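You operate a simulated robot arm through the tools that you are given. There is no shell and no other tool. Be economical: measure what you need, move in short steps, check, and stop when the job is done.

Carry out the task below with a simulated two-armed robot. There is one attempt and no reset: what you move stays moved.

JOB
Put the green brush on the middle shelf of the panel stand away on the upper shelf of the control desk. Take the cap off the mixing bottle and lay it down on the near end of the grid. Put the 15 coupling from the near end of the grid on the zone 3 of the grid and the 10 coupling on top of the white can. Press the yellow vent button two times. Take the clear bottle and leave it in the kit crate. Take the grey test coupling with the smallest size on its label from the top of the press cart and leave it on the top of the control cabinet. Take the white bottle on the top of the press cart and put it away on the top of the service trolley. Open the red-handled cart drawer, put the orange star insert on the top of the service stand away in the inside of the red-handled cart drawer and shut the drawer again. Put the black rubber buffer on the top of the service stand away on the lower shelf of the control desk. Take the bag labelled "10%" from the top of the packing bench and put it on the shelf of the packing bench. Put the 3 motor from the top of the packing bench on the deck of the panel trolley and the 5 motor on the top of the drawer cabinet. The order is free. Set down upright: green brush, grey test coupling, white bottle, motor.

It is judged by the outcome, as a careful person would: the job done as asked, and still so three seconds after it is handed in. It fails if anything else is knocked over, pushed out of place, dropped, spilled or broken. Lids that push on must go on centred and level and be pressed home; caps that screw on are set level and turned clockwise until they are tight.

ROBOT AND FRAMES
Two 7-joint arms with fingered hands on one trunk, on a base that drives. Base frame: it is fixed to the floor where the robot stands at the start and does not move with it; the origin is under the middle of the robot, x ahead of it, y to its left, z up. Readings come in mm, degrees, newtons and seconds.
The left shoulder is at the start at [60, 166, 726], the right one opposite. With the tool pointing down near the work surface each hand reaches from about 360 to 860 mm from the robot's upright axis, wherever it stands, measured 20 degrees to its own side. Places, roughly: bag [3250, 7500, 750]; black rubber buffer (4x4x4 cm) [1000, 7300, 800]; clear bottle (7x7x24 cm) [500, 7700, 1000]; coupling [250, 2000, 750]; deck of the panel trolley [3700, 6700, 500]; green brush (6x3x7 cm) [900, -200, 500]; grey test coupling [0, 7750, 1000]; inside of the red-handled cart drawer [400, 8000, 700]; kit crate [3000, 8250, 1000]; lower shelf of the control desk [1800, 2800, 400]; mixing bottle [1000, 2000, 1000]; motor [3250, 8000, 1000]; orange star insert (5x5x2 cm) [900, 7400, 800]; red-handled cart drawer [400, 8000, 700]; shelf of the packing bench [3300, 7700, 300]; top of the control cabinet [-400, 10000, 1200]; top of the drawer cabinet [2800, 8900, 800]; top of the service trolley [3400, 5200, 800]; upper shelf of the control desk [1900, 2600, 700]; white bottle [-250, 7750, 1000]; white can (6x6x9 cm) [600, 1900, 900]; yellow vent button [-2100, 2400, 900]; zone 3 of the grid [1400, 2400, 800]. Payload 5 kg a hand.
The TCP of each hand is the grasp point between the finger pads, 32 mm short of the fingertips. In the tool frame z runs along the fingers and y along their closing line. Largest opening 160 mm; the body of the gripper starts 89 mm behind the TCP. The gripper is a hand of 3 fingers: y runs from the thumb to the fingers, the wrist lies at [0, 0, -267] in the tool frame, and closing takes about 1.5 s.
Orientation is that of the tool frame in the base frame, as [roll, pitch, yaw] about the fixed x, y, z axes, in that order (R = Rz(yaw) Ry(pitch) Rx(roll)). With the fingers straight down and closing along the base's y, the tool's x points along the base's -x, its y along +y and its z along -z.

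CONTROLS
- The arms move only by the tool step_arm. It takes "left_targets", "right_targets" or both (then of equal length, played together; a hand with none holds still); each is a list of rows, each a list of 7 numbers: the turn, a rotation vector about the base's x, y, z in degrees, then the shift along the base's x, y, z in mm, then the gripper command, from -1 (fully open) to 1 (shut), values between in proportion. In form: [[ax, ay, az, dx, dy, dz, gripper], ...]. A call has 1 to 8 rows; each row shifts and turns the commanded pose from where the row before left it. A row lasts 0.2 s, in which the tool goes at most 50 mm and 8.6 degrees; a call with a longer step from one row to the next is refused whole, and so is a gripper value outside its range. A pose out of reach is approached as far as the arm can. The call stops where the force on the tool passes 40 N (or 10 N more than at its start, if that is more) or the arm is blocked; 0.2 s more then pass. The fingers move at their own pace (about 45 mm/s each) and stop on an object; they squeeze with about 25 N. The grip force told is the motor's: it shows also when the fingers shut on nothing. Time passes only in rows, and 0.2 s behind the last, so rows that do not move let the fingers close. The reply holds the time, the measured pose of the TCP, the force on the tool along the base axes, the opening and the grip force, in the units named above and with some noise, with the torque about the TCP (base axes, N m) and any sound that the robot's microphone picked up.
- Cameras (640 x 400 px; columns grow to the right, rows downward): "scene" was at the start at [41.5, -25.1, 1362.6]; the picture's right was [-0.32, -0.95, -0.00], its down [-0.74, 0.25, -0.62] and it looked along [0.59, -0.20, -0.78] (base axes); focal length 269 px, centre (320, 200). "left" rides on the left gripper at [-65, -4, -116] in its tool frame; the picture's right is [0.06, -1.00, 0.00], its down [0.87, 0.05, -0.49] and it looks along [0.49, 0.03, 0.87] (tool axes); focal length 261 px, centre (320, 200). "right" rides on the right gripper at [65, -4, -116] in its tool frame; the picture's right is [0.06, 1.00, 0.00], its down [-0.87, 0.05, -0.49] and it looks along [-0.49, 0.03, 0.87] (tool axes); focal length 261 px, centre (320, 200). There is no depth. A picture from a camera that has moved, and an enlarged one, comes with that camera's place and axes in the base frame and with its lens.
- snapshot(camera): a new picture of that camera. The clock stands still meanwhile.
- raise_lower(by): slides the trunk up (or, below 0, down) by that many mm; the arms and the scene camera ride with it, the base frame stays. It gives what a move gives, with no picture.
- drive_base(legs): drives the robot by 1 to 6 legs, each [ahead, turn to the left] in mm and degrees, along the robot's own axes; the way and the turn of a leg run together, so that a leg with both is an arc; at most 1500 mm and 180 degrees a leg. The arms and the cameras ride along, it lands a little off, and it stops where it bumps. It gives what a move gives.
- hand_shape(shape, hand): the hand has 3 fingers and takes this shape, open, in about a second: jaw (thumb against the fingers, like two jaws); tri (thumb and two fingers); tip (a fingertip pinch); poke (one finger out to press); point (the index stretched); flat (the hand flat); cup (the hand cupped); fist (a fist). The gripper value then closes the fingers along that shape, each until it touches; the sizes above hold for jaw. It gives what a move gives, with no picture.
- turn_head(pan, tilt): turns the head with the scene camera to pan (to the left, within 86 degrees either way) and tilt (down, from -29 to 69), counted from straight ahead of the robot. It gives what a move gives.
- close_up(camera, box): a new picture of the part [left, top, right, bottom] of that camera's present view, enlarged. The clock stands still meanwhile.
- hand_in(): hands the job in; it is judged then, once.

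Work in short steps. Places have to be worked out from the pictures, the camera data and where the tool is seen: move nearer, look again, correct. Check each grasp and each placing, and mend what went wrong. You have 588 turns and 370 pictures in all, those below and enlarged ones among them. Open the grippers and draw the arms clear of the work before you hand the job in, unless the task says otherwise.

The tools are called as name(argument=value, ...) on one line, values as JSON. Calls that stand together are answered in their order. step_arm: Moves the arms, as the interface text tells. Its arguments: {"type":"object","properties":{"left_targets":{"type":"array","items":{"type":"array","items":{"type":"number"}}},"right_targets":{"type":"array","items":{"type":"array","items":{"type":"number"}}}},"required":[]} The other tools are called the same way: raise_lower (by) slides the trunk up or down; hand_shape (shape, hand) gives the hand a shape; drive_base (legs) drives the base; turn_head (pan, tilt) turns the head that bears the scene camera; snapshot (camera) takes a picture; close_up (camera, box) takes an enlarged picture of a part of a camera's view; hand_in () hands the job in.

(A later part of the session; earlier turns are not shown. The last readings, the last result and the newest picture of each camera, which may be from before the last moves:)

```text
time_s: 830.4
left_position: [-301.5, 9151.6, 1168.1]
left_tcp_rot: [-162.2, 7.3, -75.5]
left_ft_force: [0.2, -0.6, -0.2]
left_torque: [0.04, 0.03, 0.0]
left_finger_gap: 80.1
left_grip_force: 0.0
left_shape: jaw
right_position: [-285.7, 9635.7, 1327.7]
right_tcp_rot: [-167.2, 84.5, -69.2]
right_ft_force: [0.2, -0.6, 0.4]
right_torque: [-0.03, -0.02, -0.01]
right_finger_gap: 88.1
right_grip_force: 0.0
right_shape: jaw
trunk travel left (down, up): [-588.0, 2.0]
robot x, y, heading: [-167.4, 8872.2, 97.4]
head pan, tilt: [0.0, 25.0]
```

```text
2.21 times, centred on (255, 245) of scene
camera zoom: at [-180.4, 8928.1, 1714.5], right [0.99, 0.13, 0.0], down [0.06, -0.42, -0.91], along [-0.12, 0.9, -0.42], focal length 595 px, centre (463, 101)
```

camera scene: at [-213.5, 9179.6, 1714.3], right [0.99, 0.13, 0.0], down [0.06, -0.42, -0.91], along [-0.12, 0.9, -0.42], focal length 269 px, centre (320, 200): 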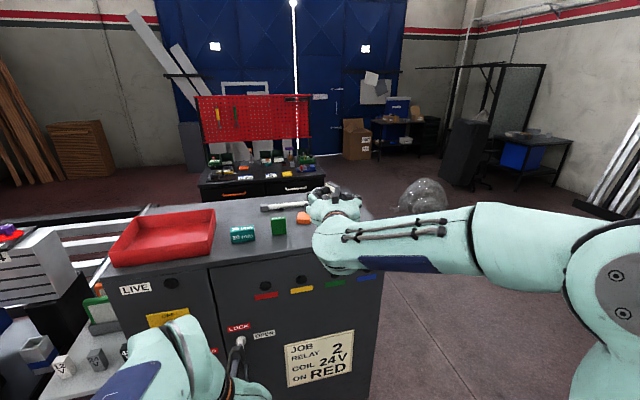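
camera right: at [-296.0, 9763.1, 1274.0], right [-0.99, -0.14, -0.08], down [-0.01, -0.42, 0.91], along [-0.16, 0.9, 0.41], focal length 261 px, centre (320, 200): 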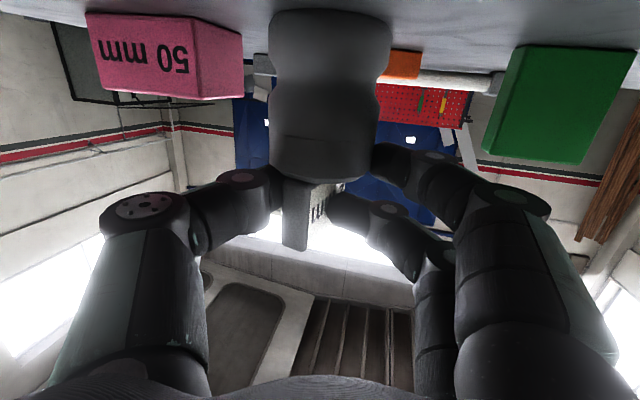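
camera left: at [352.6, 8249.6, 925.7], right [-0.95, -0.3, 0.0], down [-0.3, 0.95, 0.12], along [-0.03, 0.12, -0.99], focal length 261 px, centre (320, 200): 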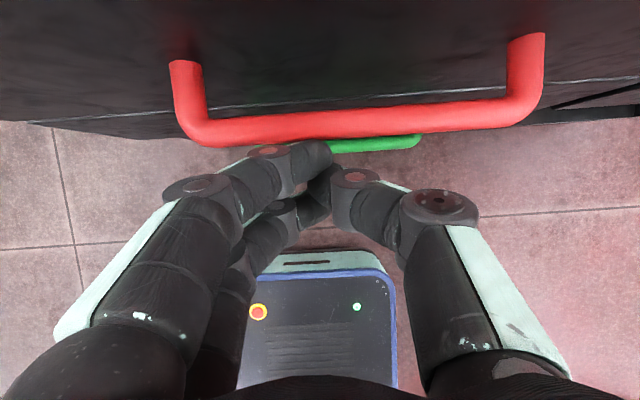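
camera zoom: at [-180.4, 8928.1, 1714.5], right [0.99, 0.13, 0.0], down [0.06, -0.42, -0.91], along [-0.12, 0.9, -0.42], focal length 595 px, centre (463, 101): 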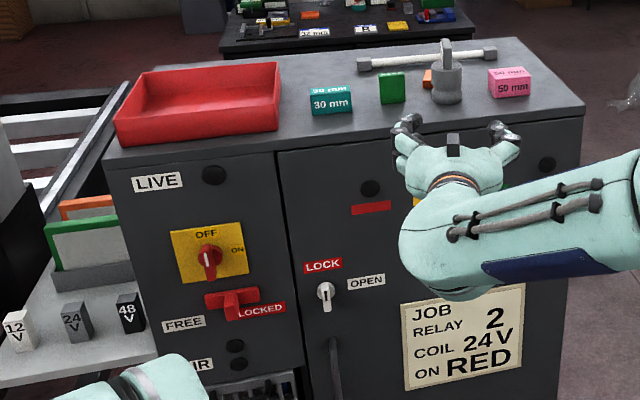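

The 2 mm coupling stands upright on the cabinet. To re-erect the orange block I need room, so I'll shift the coupling slightly left-front. First bring the right hand back to pointing down.

step_arm(right_targets=[[-8.4, 0, 0, 0, -10, 10, -0.1], [-8.4, 0, 0, 0, -10, 10, -0.1], [-8.4, 0, 0, 0, -10, 10, -0.1], [-8.4, 0, 0, 0, -10, 0, -0.1], [-8.4, 0, 0, 0, 0, 0, -0.1], [-8.4, 0, 0, 0, 0, 0, -0.1], [-8.4, 0, 0, 0, 0, 0, -0.1], [-8.4, 0, 0, 0, 0, 0, -0.1]])

step_arm(right_targets=[[-8.4, 0, 0, 0, 0, 20, -0.1], [-8.4, 0, 0, 0, 0, 20, -0.1], [0, 0, 0, 0, 0, 20, -0.1]])

```text
time_s: 832.2
left_position: [-303.5, 9154.9, 1165.8]
left_tcp_rot: [-162.2, 7.1, -75.4]
left_ft_force: [-1.2, 0.8, -0.2]
left_torque: [-0.1, -0.09, 0.01]
left_finger_gap: 79.5
left_grip_force: 0.0
left_shape: jaw
right_position: [-288.3, 9600.0, 1355.6]
right_tcp_rot: [172.7, 17.5, -87.8]
right_ft_force: [0.1, 1.4, 3.7]
right_torque: [-0.18, 0.01, 0.01]
right_finger_gap: 87.8
right_grip_force: 0.0
right_shape: jaw
trunk travel left (down, up): [-588.0, 2.0]
robot x, y, heading: [-172.6, 8868.4, 97.6]
head pan, tilt: [0.0, 25.0]
```

```text
time_s: 833.0
left_position: [-302.0, 9152.2, 1166.4]
left_tcp_rot: [-162.3, 7.3, -75.5]
left_ft_force: [1.0, 0.5, 0.5]
left_torque: [-0.02, -0.02, 0.01]
left_finger_gap: 80.1
left_grip_force: 0.2
left_shape: jaw
right_position: [-291.8, 9520.5, 1347.4]
right_tcp_rot: [172.0, 0.9, -88.0]
right_ft_force: [0.3, -0.1, 0.7]
right_torque: [0.03, -0.03, 0.01]
right_finger_gap: 87.9
right_grip_force: 0.1
right_shape: jaw
right hand out of reach, approached as far as the arm can: row 1, 2, 3
trunk travel left (down, up): [-588.0, 2.0]
robot x, y, heading: [-171.5, 8862.7, 97.5]
head pan, tilt: [0.0, 25.0]
```

Pull the hand nearer and higher, then drive up to the cabinet for the coupling.

step_arm(right_targets=[[4, 0, 0, 0, -40, 15, -0.1], [4, 0, 0, 0, -40, 15, -0.1], [0, 0, 0, 0, -40, 15, -0.1], [0, 0, 0, 0, -20, 20, -0.1]])

drive_base(legs=[[0, 9], [440, 0], [0, -9]])

snapshot(camera="right")

```text
time_s: 834.0
left_position: [-301.7, 9152.8, 1167.8]
left_tcp_rot: [-162.4, 7.3, -75.5]
left_ft_force: [-0.1, -0.3, 0.7]
left_torque: [-0.01, -0.02, -0.02]
left_finger_gap: 79.8
left_grip_force: 0.2
left_shape: jaw
right_position: [-287.6, 9380.2, 1413.6]
right_tcp_rot: [172.3, 8.8, -88.1]
right_ft_force: [-1.0, -0.7, 0.2]
right_torque: [0.01, 0.02, 0.02]
right_finger_gap: 88.0
right_grip_force: 0.0
right_shape: jaw
trunk travel left (down, up): [-588.0, 2.0]
robot x, y, heading: [-170.4, 8866.0, 97.5]
head pan, tilt: [0.0, 25.0]
```

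```text
time_s: 838.0
left_position: [-427.6, 9573.1, 1167.6]
left_tcp_rot: [-162.3, 7.4, -75.2]
left_ft_force: [0.3, -1.0, -0.5]
left_torque: [-0.01, 0.01, -0.02]
left_finger_gap: 79.7
left_grip_force: 0.1
left_shape: jaw
right_position: [-416.0, 9799.2, 1413.0]
right_tcp_rot: [172.5, 8.9, -87.9]
right_ft_force: [0.6, -0.5, -0.1]
right_torque: [0.02, 0.03, 0.01]
right_finger_gap: 88.0
right_grip_force: 0.1
right_shape: jaw
trunk travel left (down, up): [-588.0, 2.0]
robot x, y, heading: [-298.5, 9289.7, 97.6]
head pan, tilt: [0.0, 25.0]
```

```text
60 pictures are left
camera right: at [-393.3, 9719.1, 1515.3], right [-0.99, -0.12, 0.12], down [-0.02, 0.78, 0.62], along [-0.17, 0.61, -0.77], focal length 261 px, centre (320, 200)
```

right: 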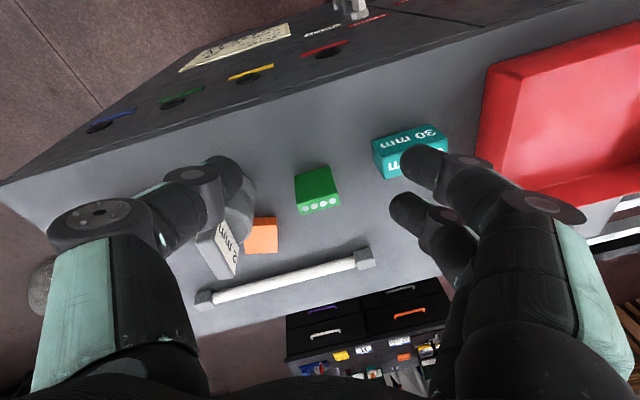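

The coupling stands near (-345, 9903) next to the tipped orange block (-375, 9979). Centre the hand on the coupling's line.

step_arm(right_targets=[[0, 0, 0, 35, 0, 0, -0.1], [0, 0, 0, 35, 10, 0, -0.1], [0, 0, 0, 0, 15, 0, -0.1]])

snapshot(camera="right")

```text
time_s: 838.8
left_position: [-428.1, 9573.6, 1167.8]
left_tcp_rot: [-162.3, 7.2, -75.4]
left_ft_force: [-0.4, 0.2, 0.8]
left_torque: [-0.04, 0.01, 0.01]
left_finger_gap: 80.0
left_grip_force: 0.0
left_shape: jaw
right_position: [-346.1, 9826.8, 1411.8]
right_tcp_rot: [172.4, 8.7, -87.7]
right_ft_force: [-0.9, -0.5, 0.3]
right_torque: [-0.04, -0.05, -0.02]
right_finger_gap: 88.0
right_grip_force: 0.0
right_shape: jaw
trunk travel left (down, up): [-588.0, 2.0]
robot x, y, heading: [-299.8, 9283.5, 97.7]
head pan, tilt: [0.0, 25.0]
```

```text
59 pictures are left
camera right: at [-325.2, 9745.0, 1514.8], right [-0.99, -0.12, 0.12], down [-0.02, 0.78, 0.62], along [-0.17, 0.61, -0.77], focal length 261 px, centre (320, 200)
```

right: 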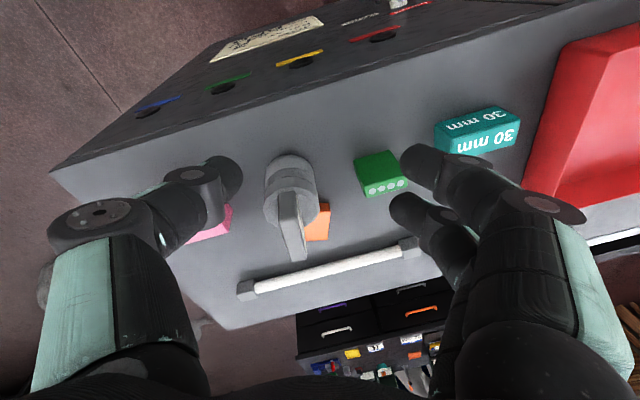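

Coupling at (-338, 9905), plate edge-on between my fingers. Move above it and descend to grip.

step_arm(right_targets=[[0, 0, 0, 4, 36, 5, -0.1], [0, 0, 0, 4, 36, 0, -0.1], [0, 0, 0, 0, 0, -30, -0.1], [0, 0, 0, 0, 0, -30, -0.1], [0, 0, 0, 0, 0, -25, -0.1], [0, 0, 0, 0, 0, 0, -0.1]])

snapshot(camera="right")

```text
time_s: 840.2
left_position: [-427.6, 9572.5, 1166.7]
left_tcp_rot: [-162.3, 7.3, -75.4]
left_ft_force: [0.1, 0.2, 0.2]
left_torque: [-0.02, -0.03, -0.01]
left_finger_gap: 79.9
left_grip_force: 0.1
left_shape: jaw
right_position: [-338.6, 9898.0, 1332.9]
right_tcp_rot: [172.4, 9.0, -87.9]
right_ft_force: [0.2, -0.3, -0.1]
right_torque: [0.03, 0.02, 0.02]
right_finger_gap: 87.8
right_grip_force: 0.0
right_shape: jaw
trunk travel left (down, up): [-588.0, 2.0]
robot x, y, heading: [-294.2, 9284.9, 97.5]
head pan, tilt: [0.0, 25.0]
```

```text
58 pictures are left
camera right: at [-315.9, 9816.4, 1435.3], right [-0.99, -0.12, 0.12], down [-0.02, 0.78, 0.62], along [-0.17, 0.61, -0.77], focal length 261 px, centre (320, 200)
```

right: 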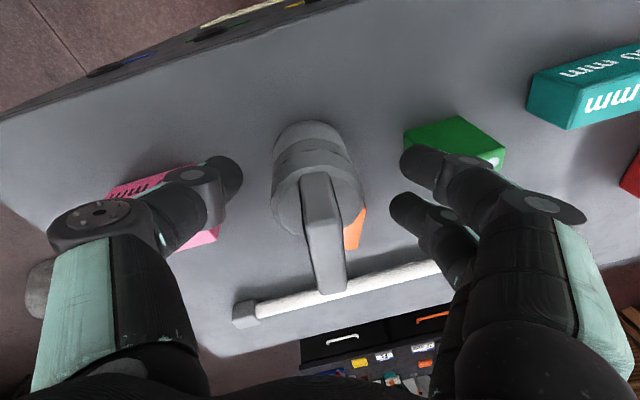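

Centred. Grip, lift 90 mm and carry to the front-left free spot (-445, 9812).

step_arm(right_targets=[[0, 0, 0, 0, 0, -8, 0.2], [0, 0, 0, 0, 0, 0, 0.6], [0, 0, 0, 0, 0, 0, 0.8], [0, 0, 0, 0, 0, 0, 0.8], [0, 0, 0, 0, 0, 0, 0.8], [0, 0, 0, 0, 0, 30, 0.8], [0, 0, 0, 0, 0, 30, 0.8], [0, 0, 0, 0, -10, 30, 0.8]])

step_arm(right_targets=[[0, 0, 0, -35, -28, 0, 0.8], [0, 0, 0, -36, -28, 0, 0.8], [0, 0, 0, -36, -28, 0, 0.8], [0, 0, 0, 0, 0, -30, 0.8], [0, 0, 0, 0, 0, -25, 0.8], [0, 0, 0, 0, 0, -15, 0.8]])

snapshot(camera="right")

```text
time_s: 842.0
left_position: [-428.0, 9572.7, 1166.4]
left_tcp_rot: [-162.3, 7.3, -75.3]
left_ft_force: [-0.2, 0.0, 0.3]
left_torque: [-0.02, 0.0, 0.02]
left_finger_gap: 79.9
left_grip_force: 0.1
left_shape: jaw
right_position: [-338.4, 9886.5, 1415.2]
right_tcp_rot: [172.4, 8.9, -87.8]
right_ft_force: [0.4, -0.8, -1.6]
right_torque: [-0.03, 0.01, -0.03]
right_finger_gap: 39.5
right_grip_force: 24.4
right_shape: jaw
trunk travel left (down, up): [-588.0, 2.0]
robot x, y, heading: [-299.1, 9289.7, 97.4]
head pan, tilt: [0.0, 25.0]
```

```text
time_s: 843.4
left_position: [-427.9, 9574.4, 1167.0]
left_tcp_rot: [-162.4, 7.2, -75.3]
left_ft_force: [-0.4, 0.4, 0.0]
left_torque: [-0.01, -0.03, -0.03]
left_finger_gap: 80.0
left_grip_force: 0.0
left_shape: jaw
right_position: [-443.0, 9804.6, 1344.4]
right_tcp_rot: [172.3, 9.0, -87.9]
right_ft_force: [0.9, -0.7, -2.6]
right_torque: [-0.02, 0.01, -0.02]
right_finger_gap: 39.0
right_grip_force: 25.0
right_shape: jaw
trunk travel left (down, up): [-588.0, 2.0]
robot x, y, heading: [-300.7, 9287.7, 97.9]
head pan, tilt: [0.0, 25.0]
```

```text
57 pictures are left
camera right: at [-421.4, 9723.1, 1446.8], right [-0.99, -0.12, 0.12], down [-0.02, 0.78, 0.62], along [-0.17, 0.61, -0.77], focal length 261 px, centre (320, 200)
```

right: 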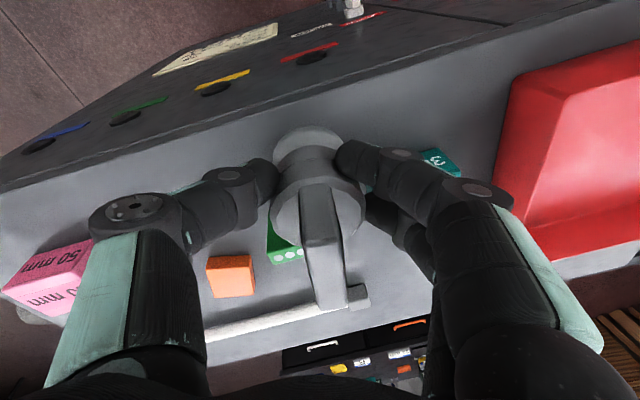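

Fine position; move back 10 mm from the edge and lower until contact.

step_arm(right_targets=[[0, 0, 0, 0, 10, -6, 0.8], [0, 0, 0, 0, 0, -5, 0.8], [0, 0, 0, 0, 0, -3, 0.8], [0, 0, 0, 0, 0, -3, 0.8], [0, 0, 0, 0, 0, -2, 0.8], [0, 0, 0, 0, 0, -2, 0.8], [0, 0, 0, 0, 0, -2, 0.8]])

```text
time_s: 845.0
left_position: [-429.0, 9572.6, 1168.1]
left_tcp_rot: [-162.2, 7.3, -75.3]
left_ft_force: [0.0, -0.2, 0.4]
left_torque: [0.01, -0.02, -0.02]
left_finger_gap: 79.9
left_grip_force: 0.1
left_shape: jaw
right_position: [-445.2, 9813.0, 1323.4]
right_tcp_rot: [172.3, 9.0, -87.7]
right_ft_force: [-0.4, 0.9, 8.6]
right_torque: [0.1, -0.1, 0.06]
right_finger_gap: 39.5
right_grip_force: 25.1
right_shape: jaw
trunk travel left (down, up): [-588.0, 2.0]
robot x, y, heading: [-298.2, 9288.1, 97.9]
head pan, tilt: [0.0, 25.0]
```

Contact. Open slowly and lift straight up.

step_arm(right_targets=[[0, 0, 0, 0, 0, 0, 0.6], [0, 0, 0, 0, 0, 0, 0.4], [0, 0, 0, 0, 0, 0, 0.2], [0, 0, 0, 0, 0, 0, 0], [0, 0, 0, 0, 0, 0, -0.1], [0, 0, 0, 0, 0, 30, -0.1], [0, 0, 0, 0, 0, 35, -0.1], [0, 0, 0, 0, 0, 30, -0.1]])

step_arm(right_targets=[[0, 0, 0, 25, 10, 0, -0.1], [0, 0, 0, 25, 25, 0, -0.1], [0, 0, 0, 20, 35, 0, -0.1], [0, 0, 0, 0, 40, 0, -0.1]])

snapshot(camera="right")

```text
time_s: 846.8
left_position: [-428.1, 9573.4, 1167.6]
left_tcp_rot: [-162.3, 7.3, -75.3]
left_ft_force: [-0.8, 0.6, -0.4]
left_torque: [-0.01, -0.01, 0.0]
left_finger_gap: 80.2
left_grip_force: 0.0
left_shape: jaw
right_position: [-445.6, 9813.3, 1416.6]
right_tcp_rot: [172.4, 8.8, -87.9]
right_ft_force: [-0.1, -0.2, 0.4]
right_torque: [0.02, -0.02, 0.03]
right_finger_gap: 87.4
right_grip_force: 0.1
right_shape: jaw
trunk travel left (down, up): [-588.0, 2.0]
robot x, y, heading: [-295.6, 9286.3, 97.7]
head pan, tilt: [0.0, 25.0]
```

```text
time_s: 847.8
left_position: [-430.0, 9574.4, 1166.6]
left_tcp_rot: [-162.2, 7.1, -75.3]
left_ft_force: [-1.5, 0.4, -0.2]
left_torque: [0.0, -0.07, -0.02]
left_finger_gap: 80.1
left_grip_force: 0.0
left_shape: jaw
right_position: [-376.6, 9927.2, 1415.6]
right_tcp_rot: [172.3, 8.7, -87.8]
right_ft_force: [-0.2, 0.1, 0.3]
right_torque: [-0.03, 0.0, -0.02]
right_finger_gap: 87.7
right_grip_force: 0.1
right_shape: jaw
trunk travel left (down, up): [-588.0, 2.0]
robot x, y, heading: [-298.2, 9287.0, 97.9]
head pan, tilt: [0.0, 25.0]
```

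```text
56 pictures are left
camera right: at [-355.2, 9845.6, 1517.7], right [-0.99, -0.12, 0.12], down [-0.02, 0.78, 0.62], along [-0.17, 0.61, -0.77], focal length 261 px, centre (320, 200)
```

right: 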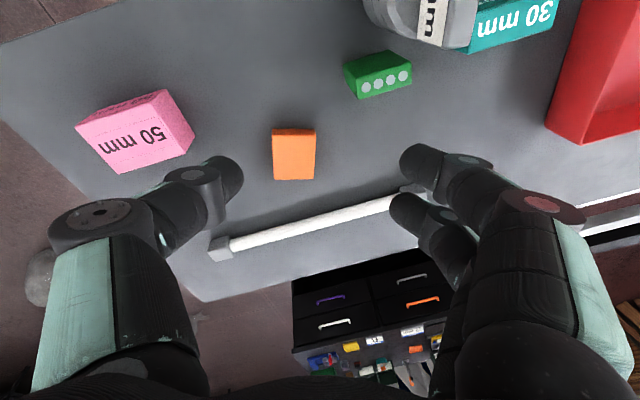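

The orange block lies flat at (-374, 9979), 45×62 mm. Drive 60 mm nearer and lower onto it.

drive_base(legs=[[60, 0]])

step_arm(right_targets=[[-4, 0, 0, 8, -8, -30, -0.1], [-4, 0, 0, 2, 0, -30, 0], [0, 0, 0, 0, 0, -30, 0], [0, 0, 0, 0, 0, -20, 0], [0, 0, 0, 0, 0, 0, 0]])

snapshot(camera="right")

```text
time_s: 848.8
left_position: [-437.6, 9634.2, 1167.0]
left_tcp_rot: [-162.4, 7.0, -75.3]
left_ft_force: [0.1, 0.2, 0.6]
left_torque: [-0.05, 0.0, -0.03]
left_finger_gap: 79.9
left_grip_force: 0.0
left_shape: jaw
right_position: [-383.2, 9987.7, 1414.6]
right_tcp_rot: [172.4, 8.6, -87.9]
right_ft_force: [0.6, 1.8, -1.3]
right_torque: [-0.08, 0.0, 0.05]
right_finger_gap: 87.3
right_grip_force: 0.1
right_shape: jaw
trunk travel left (down, up): [-588.0, 2.0]
robot x, y, heading: [-306.2, 9347.5, 97.5]
head pan, tilt: [0.0, 25.0]
```

```text
time_s: 850.0
left_position: [-437.3, 9633.3, 1167.9]
left_tcp_rot: [-162.3, 7.4, -75.3]
left_ft_force: [0.1, 0.0, 0.4]
left_torque: [0.03, -0.04, 0.0]
left_finger_gap: 79.9
left_grip_force: 0.1
left_shape: jaw
right_position: [-373.5, 9976.0, 1306.2]
right_tcp_rot: [172.1, 0.9, -88.0]
right_ft_force: [-0.1, 0.3, 0.0]
right_torque: [-0.01, 0.02, 0.01]
right_finger_gap: 80.4
right_grip_force: 0.0
right_shape: jaw
trunk travel left (down, up): [-588.0, 2.0]
robot x, y, heading: [-302.6, 9345.7, 97.7]
head pan, tilt: [0.0, 25.0]
```

```text
55 pictures are left
camera right: at [-351.2, 9909.9, 1418.7], right [-0.99, -0.1, 0.14], down [-0.02, 0.86, 0.51], along [-0.17, 0.5, -0.85], focal length 261 px, centre (320, 200)
```

right: 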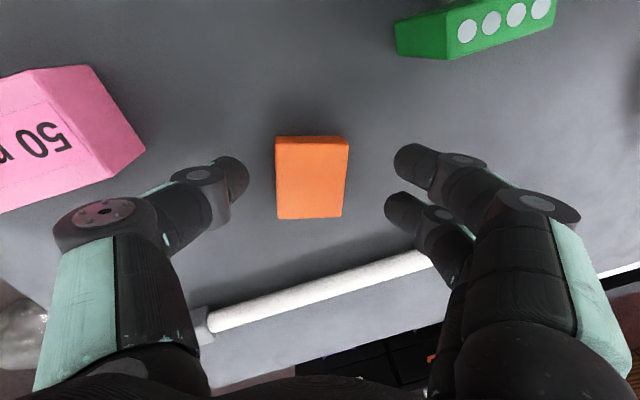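

Well centred. Lower 15 mm, grip, and lift 120 mm.

step_arm(right_targets=[[0, 0, 0, 0, 0, -14, 0], [0, 0, 0, 0, 0, 0, 0.3], [0, 0, 0, 0, 0, 0, 0.7], [0, 0, 0, 0, 0, 0, 0.8], [0, 0, 0, 0, 0, 0, 0.8], [0, 0, 0, 0, 0, 30, 0.8], [0, 0, 0, 0, -5, 40, 0.8], [0, 0, 0, 0, -15, 40, 0.8]])

step_arm(right_targets=[[8.2, 0, 0, 6, -40, 10, 0.8], [8.2, 0, 0, 6, -25, 10, 0.8], [8.2, 0, 0, 6, -10, 0, 0.8], [8.2, 0, 0, 6, 0, 0, 0.8], [8.2, 0, 0, 0, 0, 0, 0.8], [8.2, 0, 0, 0, 0, 0, 0.8], [8.2, 0, 0, 0, 0, 0, 0.8], [8.2, 0, 0, 0, 0, 0, 0.8]])

step_arm(right_targets=[[8.2, 0, 0, 0, 0, 0, 0.8], [8.2, 0, 0, 0, 0, 0, 0.8], [4, 0, 0, 0, 0, 0, 0.8]])

snapshot(camera="scene")

```text
time_s: 851.8
left_position: [-436.2, 9632.3, 1167.4]
left_tcp_rot: [-162.3, 7.3, -75.3]
left_ft_force: [-0.9, -1.1, 0.5]
left_torque: [-0.01, -0.02, -0.01]
left_finger_gap: 80.0
left_grip_force: 0.0
left_shape: jaw
right_position: [-372.9, 9956.3, 1403.4]
right_tcp_rot: [172.0, 0.8, -88.0]
right_ft_force: [-0.7, -0.1, -0.2]
right_torque: [0.01, 0.01, -0.03]
right_finger_gap: 32.1
right_grip_force: 25.4
right_shape: jaw
trunk travel left (down, up): [-588.0, 2.0]
robot x, y, heading: [-305.0, 9347.8, 97.6]
head pan, tilt: [0.0, 25.0]
```

```text
time_s: 853.6
left_position: [-436.7, 9633.0, 1167.2]
left_tcp_rot: [-162.4, 7.3, -75.3]
left_ft_force: [-0.5, 0.1, 0.6]
left_torque: [-0.02, -0.01, 0.0]
left_finger_gap: 79.9
left_grip_force: 0.0
left_shape: jaw
right_position: [-349.6, 9881.5, 1422.6]
right_tcp_rot: [176.8, 66.6, -84.7]
right_ft_force: [-1.0, -0.5, 0.5]
right_torque: [-0.02, 0.0, -0.01]
right_finger_gap: 32.0
right_grip_force: 24.9
right_shape: jaw
trunk travel left (down, up): [-588.0, 2.0]
robot x, y, heading: [-305.7, 9344.2, 97.7]
head pan, tilt: [0.0, 25.0]
```

```text
time_s: 854.4
left_position: [-435.3, 9632.3, 1167.2]
left_tcp_rot: [-162.3, 7.2, -75.3]
left_ft_force: [-0.3, -0.3, 0.5]
left_torque: [0.0, -0.02, 0.0]
left_finger_gap: 80.0
left_grip_force: 0.2
left_shape: jaw
right_position: [-347.8, 9881.2, 1422.2]
right_tcp_rot: [-154.3, 86.3, -56.4]
right_ft_force: [-1.4, -1.1, -0.4]
right_torque: [0.02, 0.01, 0.03]
right_finger_gap: 32.2
right_grip_force: 24.7
right_shape: jaw
trunk travel left (down, up): [-588.0, 2.0]
robot x, y, heading: [-304.9, 9349.1, 97.5]
head pan, tilt: [0.0, 25.0]
```

```text
54 pictures are left
camera scene: at [-314.1, 9410.0, 1714.4], right [0.99, 0.13, 0.0], down [0.06, -0.42, -0.91], along [-0.12, 0.9, -0.42], focal length 269 px, centre (320, 200)
```

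scene: 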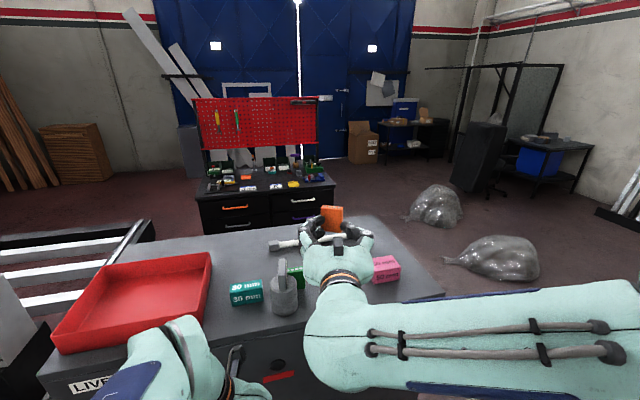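

The orange block is upright in the hand. Place it back at ≈(-330, 9926): move over and descend to just above the surface.

step_arm(right_targets=[[0, 0, 0, 9, 18, 0, 0.8], [0, 0, 0, 9, 18, 0, 0.8], [0, 0, 0, 0, 0, -40, 0.8], [0, 0, 0, 0, 0, -40, 0.8], [0, 0, 0, 0, 0, -30, 0.8], [0, 0, 0, 0, 0, -10, 0.8], [0, 0, 0, 0, 0, 0, 0.8]])

snapshot(camera="right")

```text
time_s: 856.0
left_position: [-436.1, 9632.6, 1166.0]
left_tcp_rot: [-162.2, 7.2, -75.3]
left_ft_force: [-0.2, 0.5, -0.3]
left_torque: [0.0, 0.02, 0.04]
left_finger_gap: 79.7
left_grip_force: 0.1
left_shape: jaw
right_position: [-332.2, 9918.1, 1302.0]
right_tcp_rot: [-154.5, 86.1, -56.4]
right_ft_force: [-0.1, 0.1, -0.7]
right_torque: [-0.02, -0.02, 0.0]
right_finger_gap: 32.2
right_grip_force: 24.7
right_shape: jaw
trunk travel left (down, up): [-588.0, 2.0]
robot x, y, heading: [-305.6, 9345.8, 97.8]
head pan, tilt: [0.0, 25.0]
```

```text
53 pictures are left
camera right: at [-309.2, 9799.7, 1243.5], right [-0.99, -0.14, -0.09], down [-0.02, -0.45, 0.9], along [-0.17, 0.88, 0.44], focal length 261 px, centre (320, 200)
```

right: 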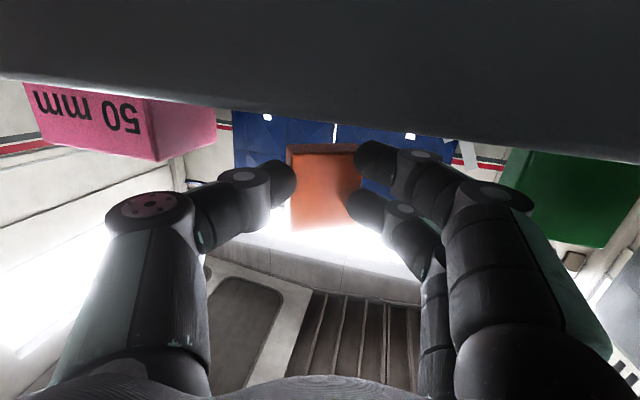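

Lower by feel.

step_arm(right_targets=[[0, 0, 0, 0, 0, -5, 0.8], [0, 0, 0, 0, 0, -4, 0.8], [0, 0, 0, 0, 0, -3, 0.8], [0, 0, 0, 0, 0, -3, 0.8], [0, 0, 0, 0, 0, -3, 0.8], [0, 0, 0, 0, 0, -3, 0.8], [0, 0, 0, 0, 0, -3, 0.8]])

```text
time_s: 857.6
left_position: [-436.1, 9633.5, 1166.7]
left_tcp_rot: [-162.3, 7.3, -75.2]
left_ft_force: [0.2, -0.2, -0.2]
left_torque: [-0.03, 0.01, -0.02]
left_finger_gap: 79.8
left_grip_force: 0.1
left_shape: jaw
right_position: [-331.4, 9917.1, 1278.4]
right_tcp_rot: [-154.4, 86.2, -56.3]
right_ft_force: [-0.6, -0.5, -1.3]
right_torque: [0.0, 0.0, -0.02]
right_finger_gap: 32.1
right_grip_force: 25.0
right_shape: jaw
trunk travel left (down, up): [-588.0, 2.0]
robot x, y, heading: [-299.4, 9346.4, 97.8]
head pan, tilt: [0.0, 25.0]
```

step_arm(right_targets=[[0, 0, 0, 0, 0, -2, 0.8], [0, 0, 0, 0, 0, -2, 0.8], [0, 0, 0, 0, 0, -2, 0.8], [0, 0, 0, 0, 0, -2, 0.8], [0, 0, 0, 0, 0, -2, 0.8]])

close_up(camera="scene", box=[220, 200, 420, 330])

```text
time_s: 858.7
left_position: [-435.3, 9632.4, 1167.9]
left_tcp_rot: [-162.3, 7.2, -75.3]
left_ft_force: [0.3, 0.1, -0.5]
left_torque: [0.05, 0.0, -0.04]
left_finger_gap: 80.1
left_grip_force: 0.0
left_shape: jaw
right_position: [-331.2, 9915.9, 1275.3]
right_tcp_rot: [-162.5, 87.3, -64.5]
right_ft_force: [1.8, -4.7, 14.1]
right_torque: [-0.32, 0.61, 0.28]
right_finger_gap: 31.4
right_grip_force: 25.2
right_shape: jaw
trunk travel left (down, up): [-588.0, 2.0]
robot x, y, heading: [-306.3, 9347.9, 97.8]
head pan, tilt: [0.0, 25.0]
stopped in row 5 (right hand): the force on the tool passed its limit (the readings are from after the stop); the commanded pose is now the measured one
```

```text
3.08 times, centred on (320, 265) of scene
camera zoom: at [-313.3, 9408.4, 1714.2], right [0.99, 0.13, 0.0], down [0.06, -0.42, -0.91], along [-0.12, 0.9, -0.42], focal length 829 px, centre (320, 0)
```

zoom: 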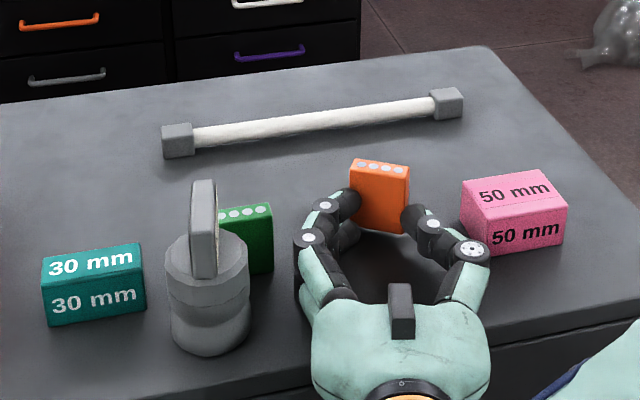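

Upright with its dots on top. Ease 2 mm, open gently, and back out with the base.

step_arm(right_targets=[[0, 0, 0, 0, 0, 1, 0.7], [0, 0, 0, 0, 0, 0, 0.5], [0, 0, 0, 0, 0, 0, 0.3], [0, 0, 0, 0, 0, 0, 0.2], [0, 0, 0, 0, 0, 0, 0.2]])

drive_base(legs=[[-350, 0]])

close_up(camera="scene", box=[120, 180, 400, 320])

```text
time_s: 859.9
left_position: [-434.2, 9632.4, 1168.0]
left_tcp_rot: [-162.4, 7.4, -75.3]
left_ft_force: [-0.6, -0.2, 0.5]
left_torque: [0.0, -0.01, -0.02]
left_finger_gap: 79.9
left_grip_force: 0.1
left_shape: jaw
right_position: [-327.3, 9918.4, 1275.1]
right_tcp_rot: [-161.6, 87.1, -64.0]
right_ft_force: [10.9, 3.3, 17.9]
right_torque: [-0.13, 0.65, -0.03]
right_finger_gap: 58.8
right_grip_force: 0.1
right_shape: jaw
trunk travel left (down, up): [-588.0, 2.0]
robot x, y, heading: [-307.3, 9352.5, 97.8]
head pan, tilt: [0.0, 25.0]
```

```text
time_s: 862.2
left_position: [-388.2, 9283.7, 1166.6]
left_tcp_rot: [-162.3, 7.3, -75.4]
left_ft_force: [0.3, -0.2, 0.7]
left_torque: [0.03, 0.01, 0.02]
left_finger_gap: 80.0
left_grip_force: 0.1
left_shape: jaw
right_position: [-283.1, 9569.5, 1274.1]
right_tcp_rot: [-159.1, 87.0, -61.4]
right_ft_force: [-0.1, -0.3, 0.2]
right_torque: [-0.03, -0.01, 0.02]
right_finger_gap: 63.8
right_grip_force: 0.2
right_shape: jaw
trunk travel left (down, up): [-588.0, 2.0]
robot x, y, heading: [-257.5, 9003.2, 97.6]
head pan, tilt: [0.0, 25.0]
```

```text
2.29 times, centred on (260, 250) of scene
camera zoom: at [-267.0, 9060.5, 1714.5], right [0.99, 0.13, 0.0], down [0.06, -0.42, -0.91], along [-0.12, 0.9, -0.42], focal length 616 px, centre (457, 86)
```

zoom: 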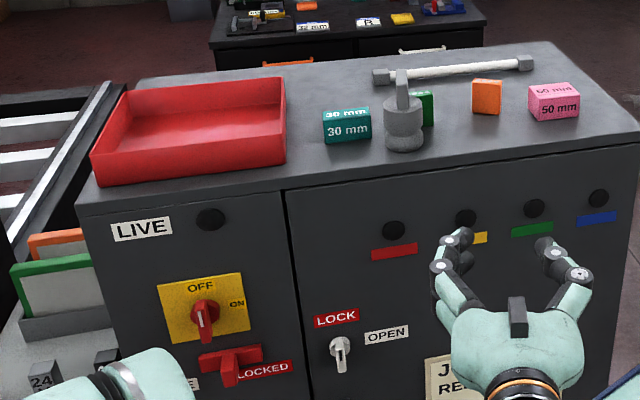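

Orange block and coupling both stand. Next: the clear bottle at the back of the press cart (≈(444, 7649)). Tilt the right hand to 45° and reposition the robot in front of it.

step_arm(right_targets=[[-8.4, 0, 0, 0, -10, 0, -0.2], [-8.4, 0, 0, 0, -10, 0, -0.2], [-8.4, 0, 0, 0, -10, 0, -0.2], [-8.4, 0, 0, 0, 0, 0, -0.2], [-8.4, 0, 0, 0, 0, 0, -0.2]])

drive_base(legs=[[0, -125.6], [397, 0], [0, -41.5]])

turn_head(pan=0, tilt=30)

snapshot(camera="scene")

```text
time_s: 863.4
left_position: [-389.0, 9285.1, 1167.6]
left_tcp_rot: [-162.4, 7.2, -75.3]
left_ft_force: [0.4, 0.2, -0.3]
left_torque: [-0.03, 0.01, -0.04]
left_finger_gap: 80.0
left_grip_force: 0.1
left_shape: jaw
right_position: [-282.4, 9541.9, 1274.7]
right_tcp_rot: [173.7, 45.3, -87.9]
right_ft_force: [0.1, 0.8, 0.2]
right_torque: [-0.01, 0.0, -0.01]
right_finger_gap: 95.6
right_grip_force: 0.1
right_shape: jaw
trunk travel left (down, up): [-588.0, 2.0]
robot x, y, heading: [-260.5, 9003.6, 97.8]
head pan, tilt: [0.0, 25.0]
```

```text
time_s: 873.0
left_position: [279.0, 8569.8, 1167.2]
left_tcp_rot: [-162.2, 7.2, 117.4]
left_ft_force: [-0.1, 0.2, 0.3]
left_torque: [0.02, -0.01, -0.04]
left_finger_gap: 80.2
left_grip_force: 0.1
left_shape: jaw
right_position: [233.4, 8296.9, 1275.0]
right_tcp_rot: [173.7, 45.3, 105.0]
right_ft_force: [0.5, 0.3, 0.3]
right_torque: [0.02, -0.02, 0.02]
right_finger_gap: 95.5
right_grip_force: 0.1
right_shape: jaw
trunk travel left (down, up): [-588.0, 2.0]
robot x, y, heading: [88.5, 8818.2, -69.5]
head pan, tilt: [0.0, 25.0]
```

```text
time_s: 873.7
left_position: [279.9, 8569.6, 1166.9]
left_tcp_rot: [-162.3, 7.2, 117.5]
left_ft_force: [0.3, -0.3, 0.2]
left_torque: [0.03, 0.0, 0.03]
left_finger_gap: 80.1
left_grip_force: 0.0
left_shape: jaw
right_position: [233.5, 8297.3, 1274.7]
right_tcp_rot: [173.8, 45.3, 104.9]
right_ft_force: [-0.4, -0.3, 0.3]
right_torque: [0.0, -0.01, 0.0]
right_finger_gap: 95.4
right_grip_force: 0.1
right_shape: jaw
trunk travel left (down, up): [-588.0, 2.0]
robot x, y, heading: [89.6, 8817.7, -69.3]
head pan, tilt: [0.0, 30.0]
```

```text
50 pictures are left
camera scene: at [110.3, 8760.4, 1706.5], right [-0.94, -0.35, 0.0], down [-0.18, 0.47, -0.87], along [0.3, -0.81, -0.5], focal length 269 px, centre (320, 200)
```

scene: 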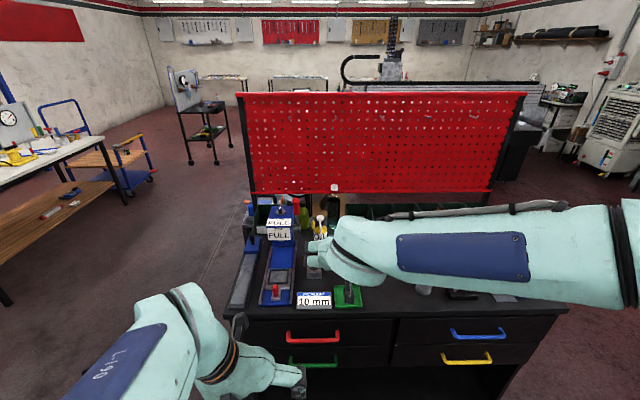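

Clear bottle ≈(438, 7663). Drive 245 mm in, extend the right hand, and check with its camera.

drive_base(legs=[[245, 0]])

step_arm(right_targets=[[0, 0, 0, 16, -42, -10, -0.3], [0, 0, 0, 16, -42, -15, -0.3], [0, 0, 0, 16, -42, -15, -0.3], [0, 0, 0, 16, -42, -15, -0.3], [0, 0, 0, 14, -40, -15, -0.3]])

snapshot(camera="right")

```text
time_s: 875.5
left_position: [365.4, 8338.6, 1166.8]
left_tcp_rot: [-162.3, 7.2, 117.5]
left_ft_force: [0.3, -0.1, 0.4]
left_torque: [0.03, 0.08, 0.0]
left_finger_gap: 79.9
left_grip_force: 0.1
left_shape: jaw
right_position: [319.9, 8067.2, 1274.8]
right_tcp_rot: [173.9, 45.2, 104.9]
right_ft_force: [0.4, -0.1, -0.9]
right_torque: [0.03, 0.01, 0.03]
right_finger_gap: 95.5
right_grip_force: 0.0
right_shape: jaw
trunk travel left (down, up): [-588.0, 2.0]
robot x, y, heading: [176.1, 8589.2, -69.4]
head pan, tilt: [0.0, 30.0]
```

```text
time_s: 876.7
left_position: [366.5, 8338.7, 1165.9]
left_tcp_rot: [-162.3, 7.2, 117.4]
left_ft_force: [0.8, -0.9, -0.3]
left_torque: [0.06, 0.0, -0.03]
left_finger_gap: 79.9
left_grip_force: 0.0
left_shape: jaw
right_position: [398.9, 7857.9, 1203.6]
right_tcp_rot: [173.8, 45.2, 105.0]
right_ft_force: [-0.7, 0.4, 0.3]
right_torque: [0.01, -0.01, 0.02]
right_finger_gap: 103.5
right_grip_force: 0.2
right_shape: jaw
trunk travel left (down, up): [-588.0, 2.0]
robot x, y, heading: [175.4, 8588.4, -69.3]
head pan, tilt: [0.0, 30.0]
```

```text
49 pictures are left
camera right: at [348.8, 7976.5, 1237.1], right [0.93, 0.37, 0.03], down [0.07, -0.25, 0.97], along [0.37, -0.89, -0.26], focal length 261 px, centre (320, 200)
```

right: 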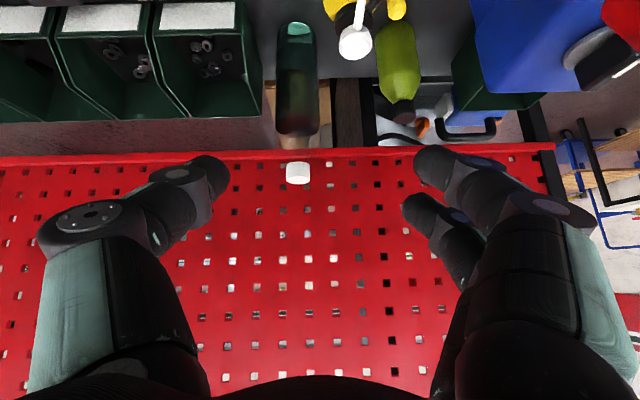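

Bottle axis (442, 7673), body up to z≈1055. Narrow the opening to ~76 mm to clear its neighbours and approach diagonally to z≈1027.

step_arm(right_targets=[[0, 0, 0, 6.7, -29, -20, 0.05], [0, 0, 0, 6.7, -29, -20, 0.05], [0, 0, 0, 6.7, -29, -30, 0.05], [0, 0, 0, 6.7, -29, -35, 0.05], [0, 0, 0, 5, -20, -20, 0.05], [0, 0, 0, 0, 0, 0, 0.05]])

snapshot(camera="right")

```text
time_s: 878.1
left_position: [365.4, 8339.8, 1167.2]
left_tcp_rot: [-162.3, 7.3, 117.4]
left_ft_force: [-1.5, 0.5, 0.1]
left_torque: [-0.04, -0.01, -0.02]
left_finger_gap: 79.8
left_grip_force: 0.0
left_shape: jaw
right_position: [428.8, 7722.1, 1079.2]
right_tcp_rot: [173.7, 45.4, 105.0]
right_ft_force: [0.0, 0.1, 0.5]
right_torque: [0.02, 0.0, 0.03]
right_finger_gap: 76.7
right_grip_force: 0.0
right_shape: jaw
trunk travel left (down, up): [-588.0, 2.0]
robot x, y, heading: [179.9, 8589.9, -69.7]
head pan, tilt: [0.0, 30.0]
```

```text
48 pictures are left
camera right: at [378.8, 7841.7, 1112.8], right [0.93, 0.37, 0.03], down [0.07, -0.25, 0.97], along [0.37, -0.89, -0.26], focal length 261 px, centre (320, 200)
```

right: 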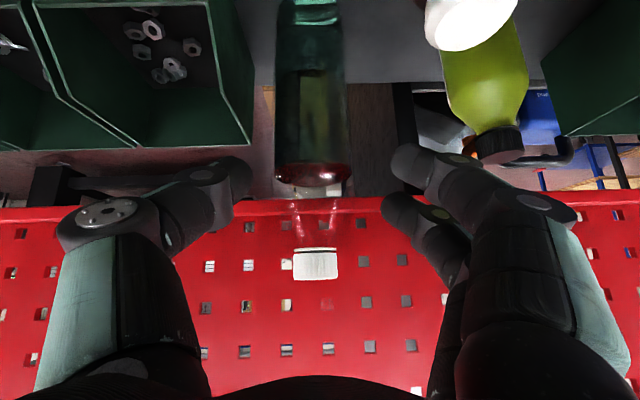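

Centred. Go the last (+10, -42, -45) and close.

step_arm(right_targets=[[0, 0, 0, 4, -16, -18, 0.05], [0, 0, 0, 3, -14, -15, 0.05], [0, 0, 0, 3, -12, -12, 0.05], [0, 0, 0, 0, 0, 0, 0.2], [0, 0, 0, 0, 0, 0, 0.4], [0, 0, 0, 0, 0, 0, 0.5], [0, 0, 0, 0, 0, 0, 0.5]])

snapshot(camera="right")

```text
time_s: 879.7
left_position: [365.5, 8340.5, 1167.8]
left_tcp_rot: [-162.3, 7.2, 117.6]
left_ft_force: [0.1, -0.3, 0.0]
left_torque: [0.0, 0.03, 0.03]
left_finger_gap: 79.6
left_grip_force: 0.0
left_shape: jaw
right_position: [438.8, 7681.7, 1032.9]
right_tcp_rot: [173.7, 45.3, 105.0]
right_ft_force: [1.2, 0.7, -0.5]
right_torque: [0.05, 0.01, -0.04]
right_finger_gap: 54.8
right_grip_force: 24.4
right_shape: jaw
trunk travel left (down, up): [-588.0, 2.0]
robot x, y, heading: [175.1, 8587.4, -69.4]
head pan, tilt: [0.0, 30.0]
```

```text
47 pictures are left
camera right: at [389.4, 7799.8, 1067.7], right [0.93, 0.37, 0.03], down [0.07, -0.25, 0.97], along [0.37, -0.89, -0.26], focal length 261 px, centre (320, 200)
```

right: 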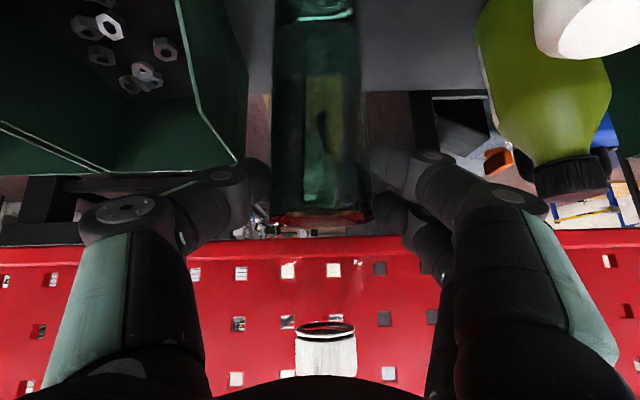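

Gripped. Lift gently and check force, then raise and retract.

step_arm(right_targets=[[0, 0, 0, 0, 0, 10, 0.6], [0, 0, 0, 0, 0, 20, 0.6], [0, 0, 0, 0, 0, 30, 0.6], [0, 0, 0, 0, 0, 35, 0.6], [0, 0, 0, -4, 10, 35, 0.6], [0, 0, 0, -8, 22, 30, 0.6], [0, 0, 0, -14, 38, 10, 0.6], [0, 0, 0, -14, 38, 0, 0.6]])

snapshot(camera="scene")

```text
time_s: 881.5
left_position: [365.8, 8340.6, 1166.9]
left_tcp_rot: [-162.4, 7.3, 117.5]
left_ft_force: [-0.2, 0.2, 0.4]
left_torque: [-0.04, -0.01, 0.0]
left_finger_gap: 79.9
left_grip_force: 0.0
left_shape: jaw
right_position: [399.1, 7790.4, 1205.2]
right_tcp_rot: [173.7, 45.3, 105.0]
right_ft_force: [-0.6, 0.0, -5.2]
right_torque: [0.1, 0.04, 0.01]
right_finger_gap: 54.3
right_grip_force: 25.1
right_shape: jaw
trunk travel left (down, up): [-588.0, 2.0]
robot x, y, heading: [173.9, 8588.5, -69.7]
head pan, tilt: [0.0, 30.0]
```

```text
46 pictures are left
camera scene: at [196.0, 8531.7, 1706.4], right [-0.94, -0.35, 0.0], down [-0.18, 0.47, -0.87], along [0.3, -0.81, -0.5], focal length 269 px, centre (320, 200)
```

scene: 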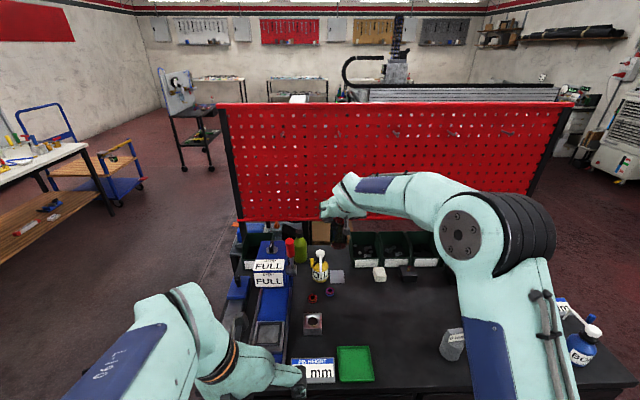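

The clear bottle is in hand. Retract it toward the robot, straighten the left hand, and back out; next the white bottle with the left hand.

step_arm(right_targets=[[0, 0, 0, -18, 36, 0, 0.6], [0, 0, 0, -20, 36, 0, 0.6], [0, 0, 0, -25, 36, 0, 0.6], [0, 0, 0, -25, 36, 0, 0.6], [0, 0, 0, -25, 36, 0, 0.6], [0, 0, 0, -25, 36, 0, 0.6], [0, 0, 0, -25, 36, 0, 0.6]], left_targets=[[2.7, -5.2, 0.7, 10, 5, 0, -0.2], [2.7, -5.2, 0.7, 10, 5, 0, -0.2], [2.7, -5.2, 0.7, 10, 5, 0, -0.2], [6.4, 3.3, 0, 0, 0, 0, -0.3], [0, 0, -7, 0, 0, 0, -0.4], [0, 0, 0, 0, 0, 0, -0.4], [0, 0, 0, 0, 0, 0, -0.4]])

drive_base(legs=[[-260, 0], [0, -90], [740, 0], [0, 90]])

snapshot(camera="scene")

```text
time_s: 882.2
left_position: [360.5, 8353.2, 1173.7]
left_tcp_rot: [-166.4, 3.0, 113.5]
left_ft_force: [-1.2, 0.2, -0.1]
left_torque: [0.0, 0.01, 0.04]
left_finger_gap: 95.7
left_grip_force: 0.0
left_shape: jaw
right_position: [354.1, 7871.3, 1202.5]
right_tcp_rot: [173.7, 45.3, 104.9]
right_ft_force: [0.1, -0.5, -4.2]
right_torque: [0.11, 0.06, 0.01]
right_finger_gap: 54.3
right_grip_force: 25.5
right_shape: jaw
trunk travel left (down, up): [-588.0, 2.0]
robot x, y, heading: [178.5, 8588.8, -69.6]
head pan, tilt: [0.0, 30.0]
stopped in row 3 (left hand): the arm was blocked; the commanded pose is now the measured one
```

```text
time_s: 895.3
left_position: [-420.3, 8335.0, 1173.8]
left_tcp_rot: [-166.4, 3.0, 114.7]
left_ft_force: [0.1, -1.0, -0.8]
left_torque: [-0.02, 0.04, -0.01]
left_finger_gap: 95.5
left_grip_force: 0.0
left_shape: jaw
right_position: [-415.5, 7852.4, 1202.8]
right_tcp_rot: [173.8, 45.3, 106.3]
right_ft_force: [0.2, 0.1, -5.3]
right_torque: [0.14, 0.04, -0.04]
right_finger_gap: 53.4
right_grip_force: 25.8
right_shape: jaw
trunk travel left (down, up): [-588.0, 2.0]
robot x, y, heading: [-612.6, 8568.6, -67.9]
head pan, tilt: [0.0, 30.0]
```

```text
45 pictures are left
camera scene: at [-588.6, 8508.6, 1706.4], right [-0.93, -0.37, 0.0], down [-0.19, 0.46, -0.87], along [0.32, -0.8, -0.5], focal length 269 px, centre (320, 200)
```

scene: 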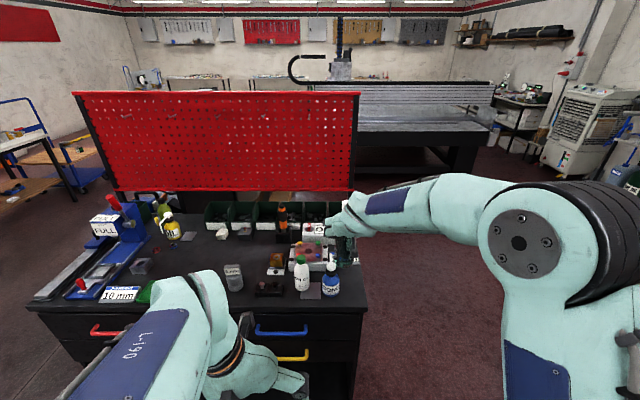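

White bottle base ≈(-257, 7855). Retract the right hand outward, then extend the left hand (straightened) over the white bottle.

step_arm(right_targets=[[0, 0, 0, -15, 38, 0, 0.6], [0, 0, 0, -15, 38, 0, 0.6], [0, 0, 0, -15, 38, 0, 0.6], [0, 0, 0, -15, 38, 0, 0.6], [0, 0, 0, -15, 38, 0, 0.6], [0, 0, 0, -15, 38, 0, 0.6]])

step_arm(left_targets=[[2.85, -6.2, 0.35, 15, -37, 0, -0.4], [2.85, -6.2, 0.35, 15, -37, 0, -0.4], [0, 0, -4, 15, -40, 0, -0.4], [0, 0, 0, 15, -44, 0, -0.4], [0, 0, 0, 15, -44, 0, -0.4], [0, 0, 0, 15, -44, 0, -0.4], [0, 0, 0, 15, -44, 0, -0.4], [0, 0, 0, 15, -44, 0, -0.4]])

step_arm(left_targets=[[0, 0, 0, 18, -40, 0, -0.4], [0, 0, 0, 18, -40, 0, -0.4], [0, 0, 0, 0, 0, -30, -0.4]])

snapshot(camera="left")

```text
time_s: 896.7
left_position: [-421.5, 8336.2, 1173.3]
left_tcp_rot: [-166.4, 3.1, 114.8]
left_ft_force: [-0.3, 0.4, -0.6]
left_torque: [0.0, -0.03, 0.0]
left_finger_gap: 95.6
left_grip_force: 0.1
left_shape: jaw
right_position: [-506.7, 8080.1, 1204.9]
right_tcp_rot: [173.7, 45.3, 106.3]
right_ft_force: [-0.3, 0.3, -4.6]
right_torque: [0.07, 0.07, 0.0]
right_finger_gap: 53.3
right_grip_force: 25.2
right_shape: jaw
trunk travel left (down, up): [-588.0, 2.0]
robot x, y, heading: [-615.2, 8563.6, -68.2]
head pan, tilt: [0.0, 30.0]
```

```text
time_s: 897.3
left_position: [-463.7, 8285.4, 1203.1]
left_tcp_rot: [-168.3, 4.1, 103.2]
left_ft_force: [-0.1, 0.7, 0.1]
left_torque: [0.01, 0.0, 0.03]
left_finger_gap: 111.4
left_grip_force: 0.1
left_shape: jaw
right_position: [-505.9, 8080.7, 1203.3]
right_tcp_rot: [173.9, 45.1, 106.2]
right_ft_force: [1.1, -0.2, -5.1]
right_torque: [0.12, 0.07, -0.01]
right_finger_gap: 53.2
right_grip_force: 24.7
right_shape: jaw
trunk travel left (down, up): [-588.0, 2.0]
robot x, y, heading: [-610.8, 8567.0, -68.2]
head pan, tilt: [0.0, 30.0]
stopped in row 2 (left hand): the arm was blocked; the commanded pose is now the measured one
```

```text
time_s: 898.1
left_position: [-426.9, 8203.6, 1172.0]
left_tcp_rot: [-168.5, 4.1, 103.3]
left_ft_force: [-0.3, -0.5, 0.1]
left_torque: [0.0, 0.02, 0.03]
left_finger_gap: 111.9
left_grip_force: 0.0
left_shape: jaw
right_position: [-505.1, 8079.8, 1203.6]
right_tcp_rot: [173.7, 45.3, 106.2]
right_ft_force: [-0.8, 0.0, -4.6]
right_torque: [0.11, 0.05, 0.06]
right_finger_gap: 53.2
right_grip_force: 24.8
right_shape: jaw
trunk travel left (down, up): [-588.0, 2.0]
robot x, y, heading: [-609.1, 8567.9, -68.3]
head pan, tilt: [0.0, 30.0]
```

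```text
44 pictures are left
camera left: at [-394.8, 8154.5, 1289.3], right [-0.97, -0.15, 0.19], down [-0.06, 0.91, 0.41], along [-0.24, 0.38, -0.89], focal length 261 px, centre (320, 200)
```

left: 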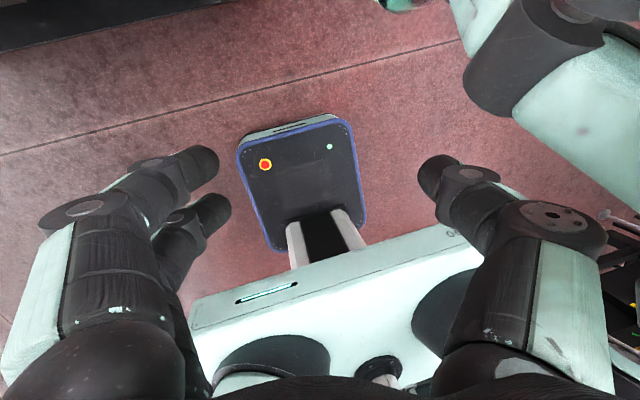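

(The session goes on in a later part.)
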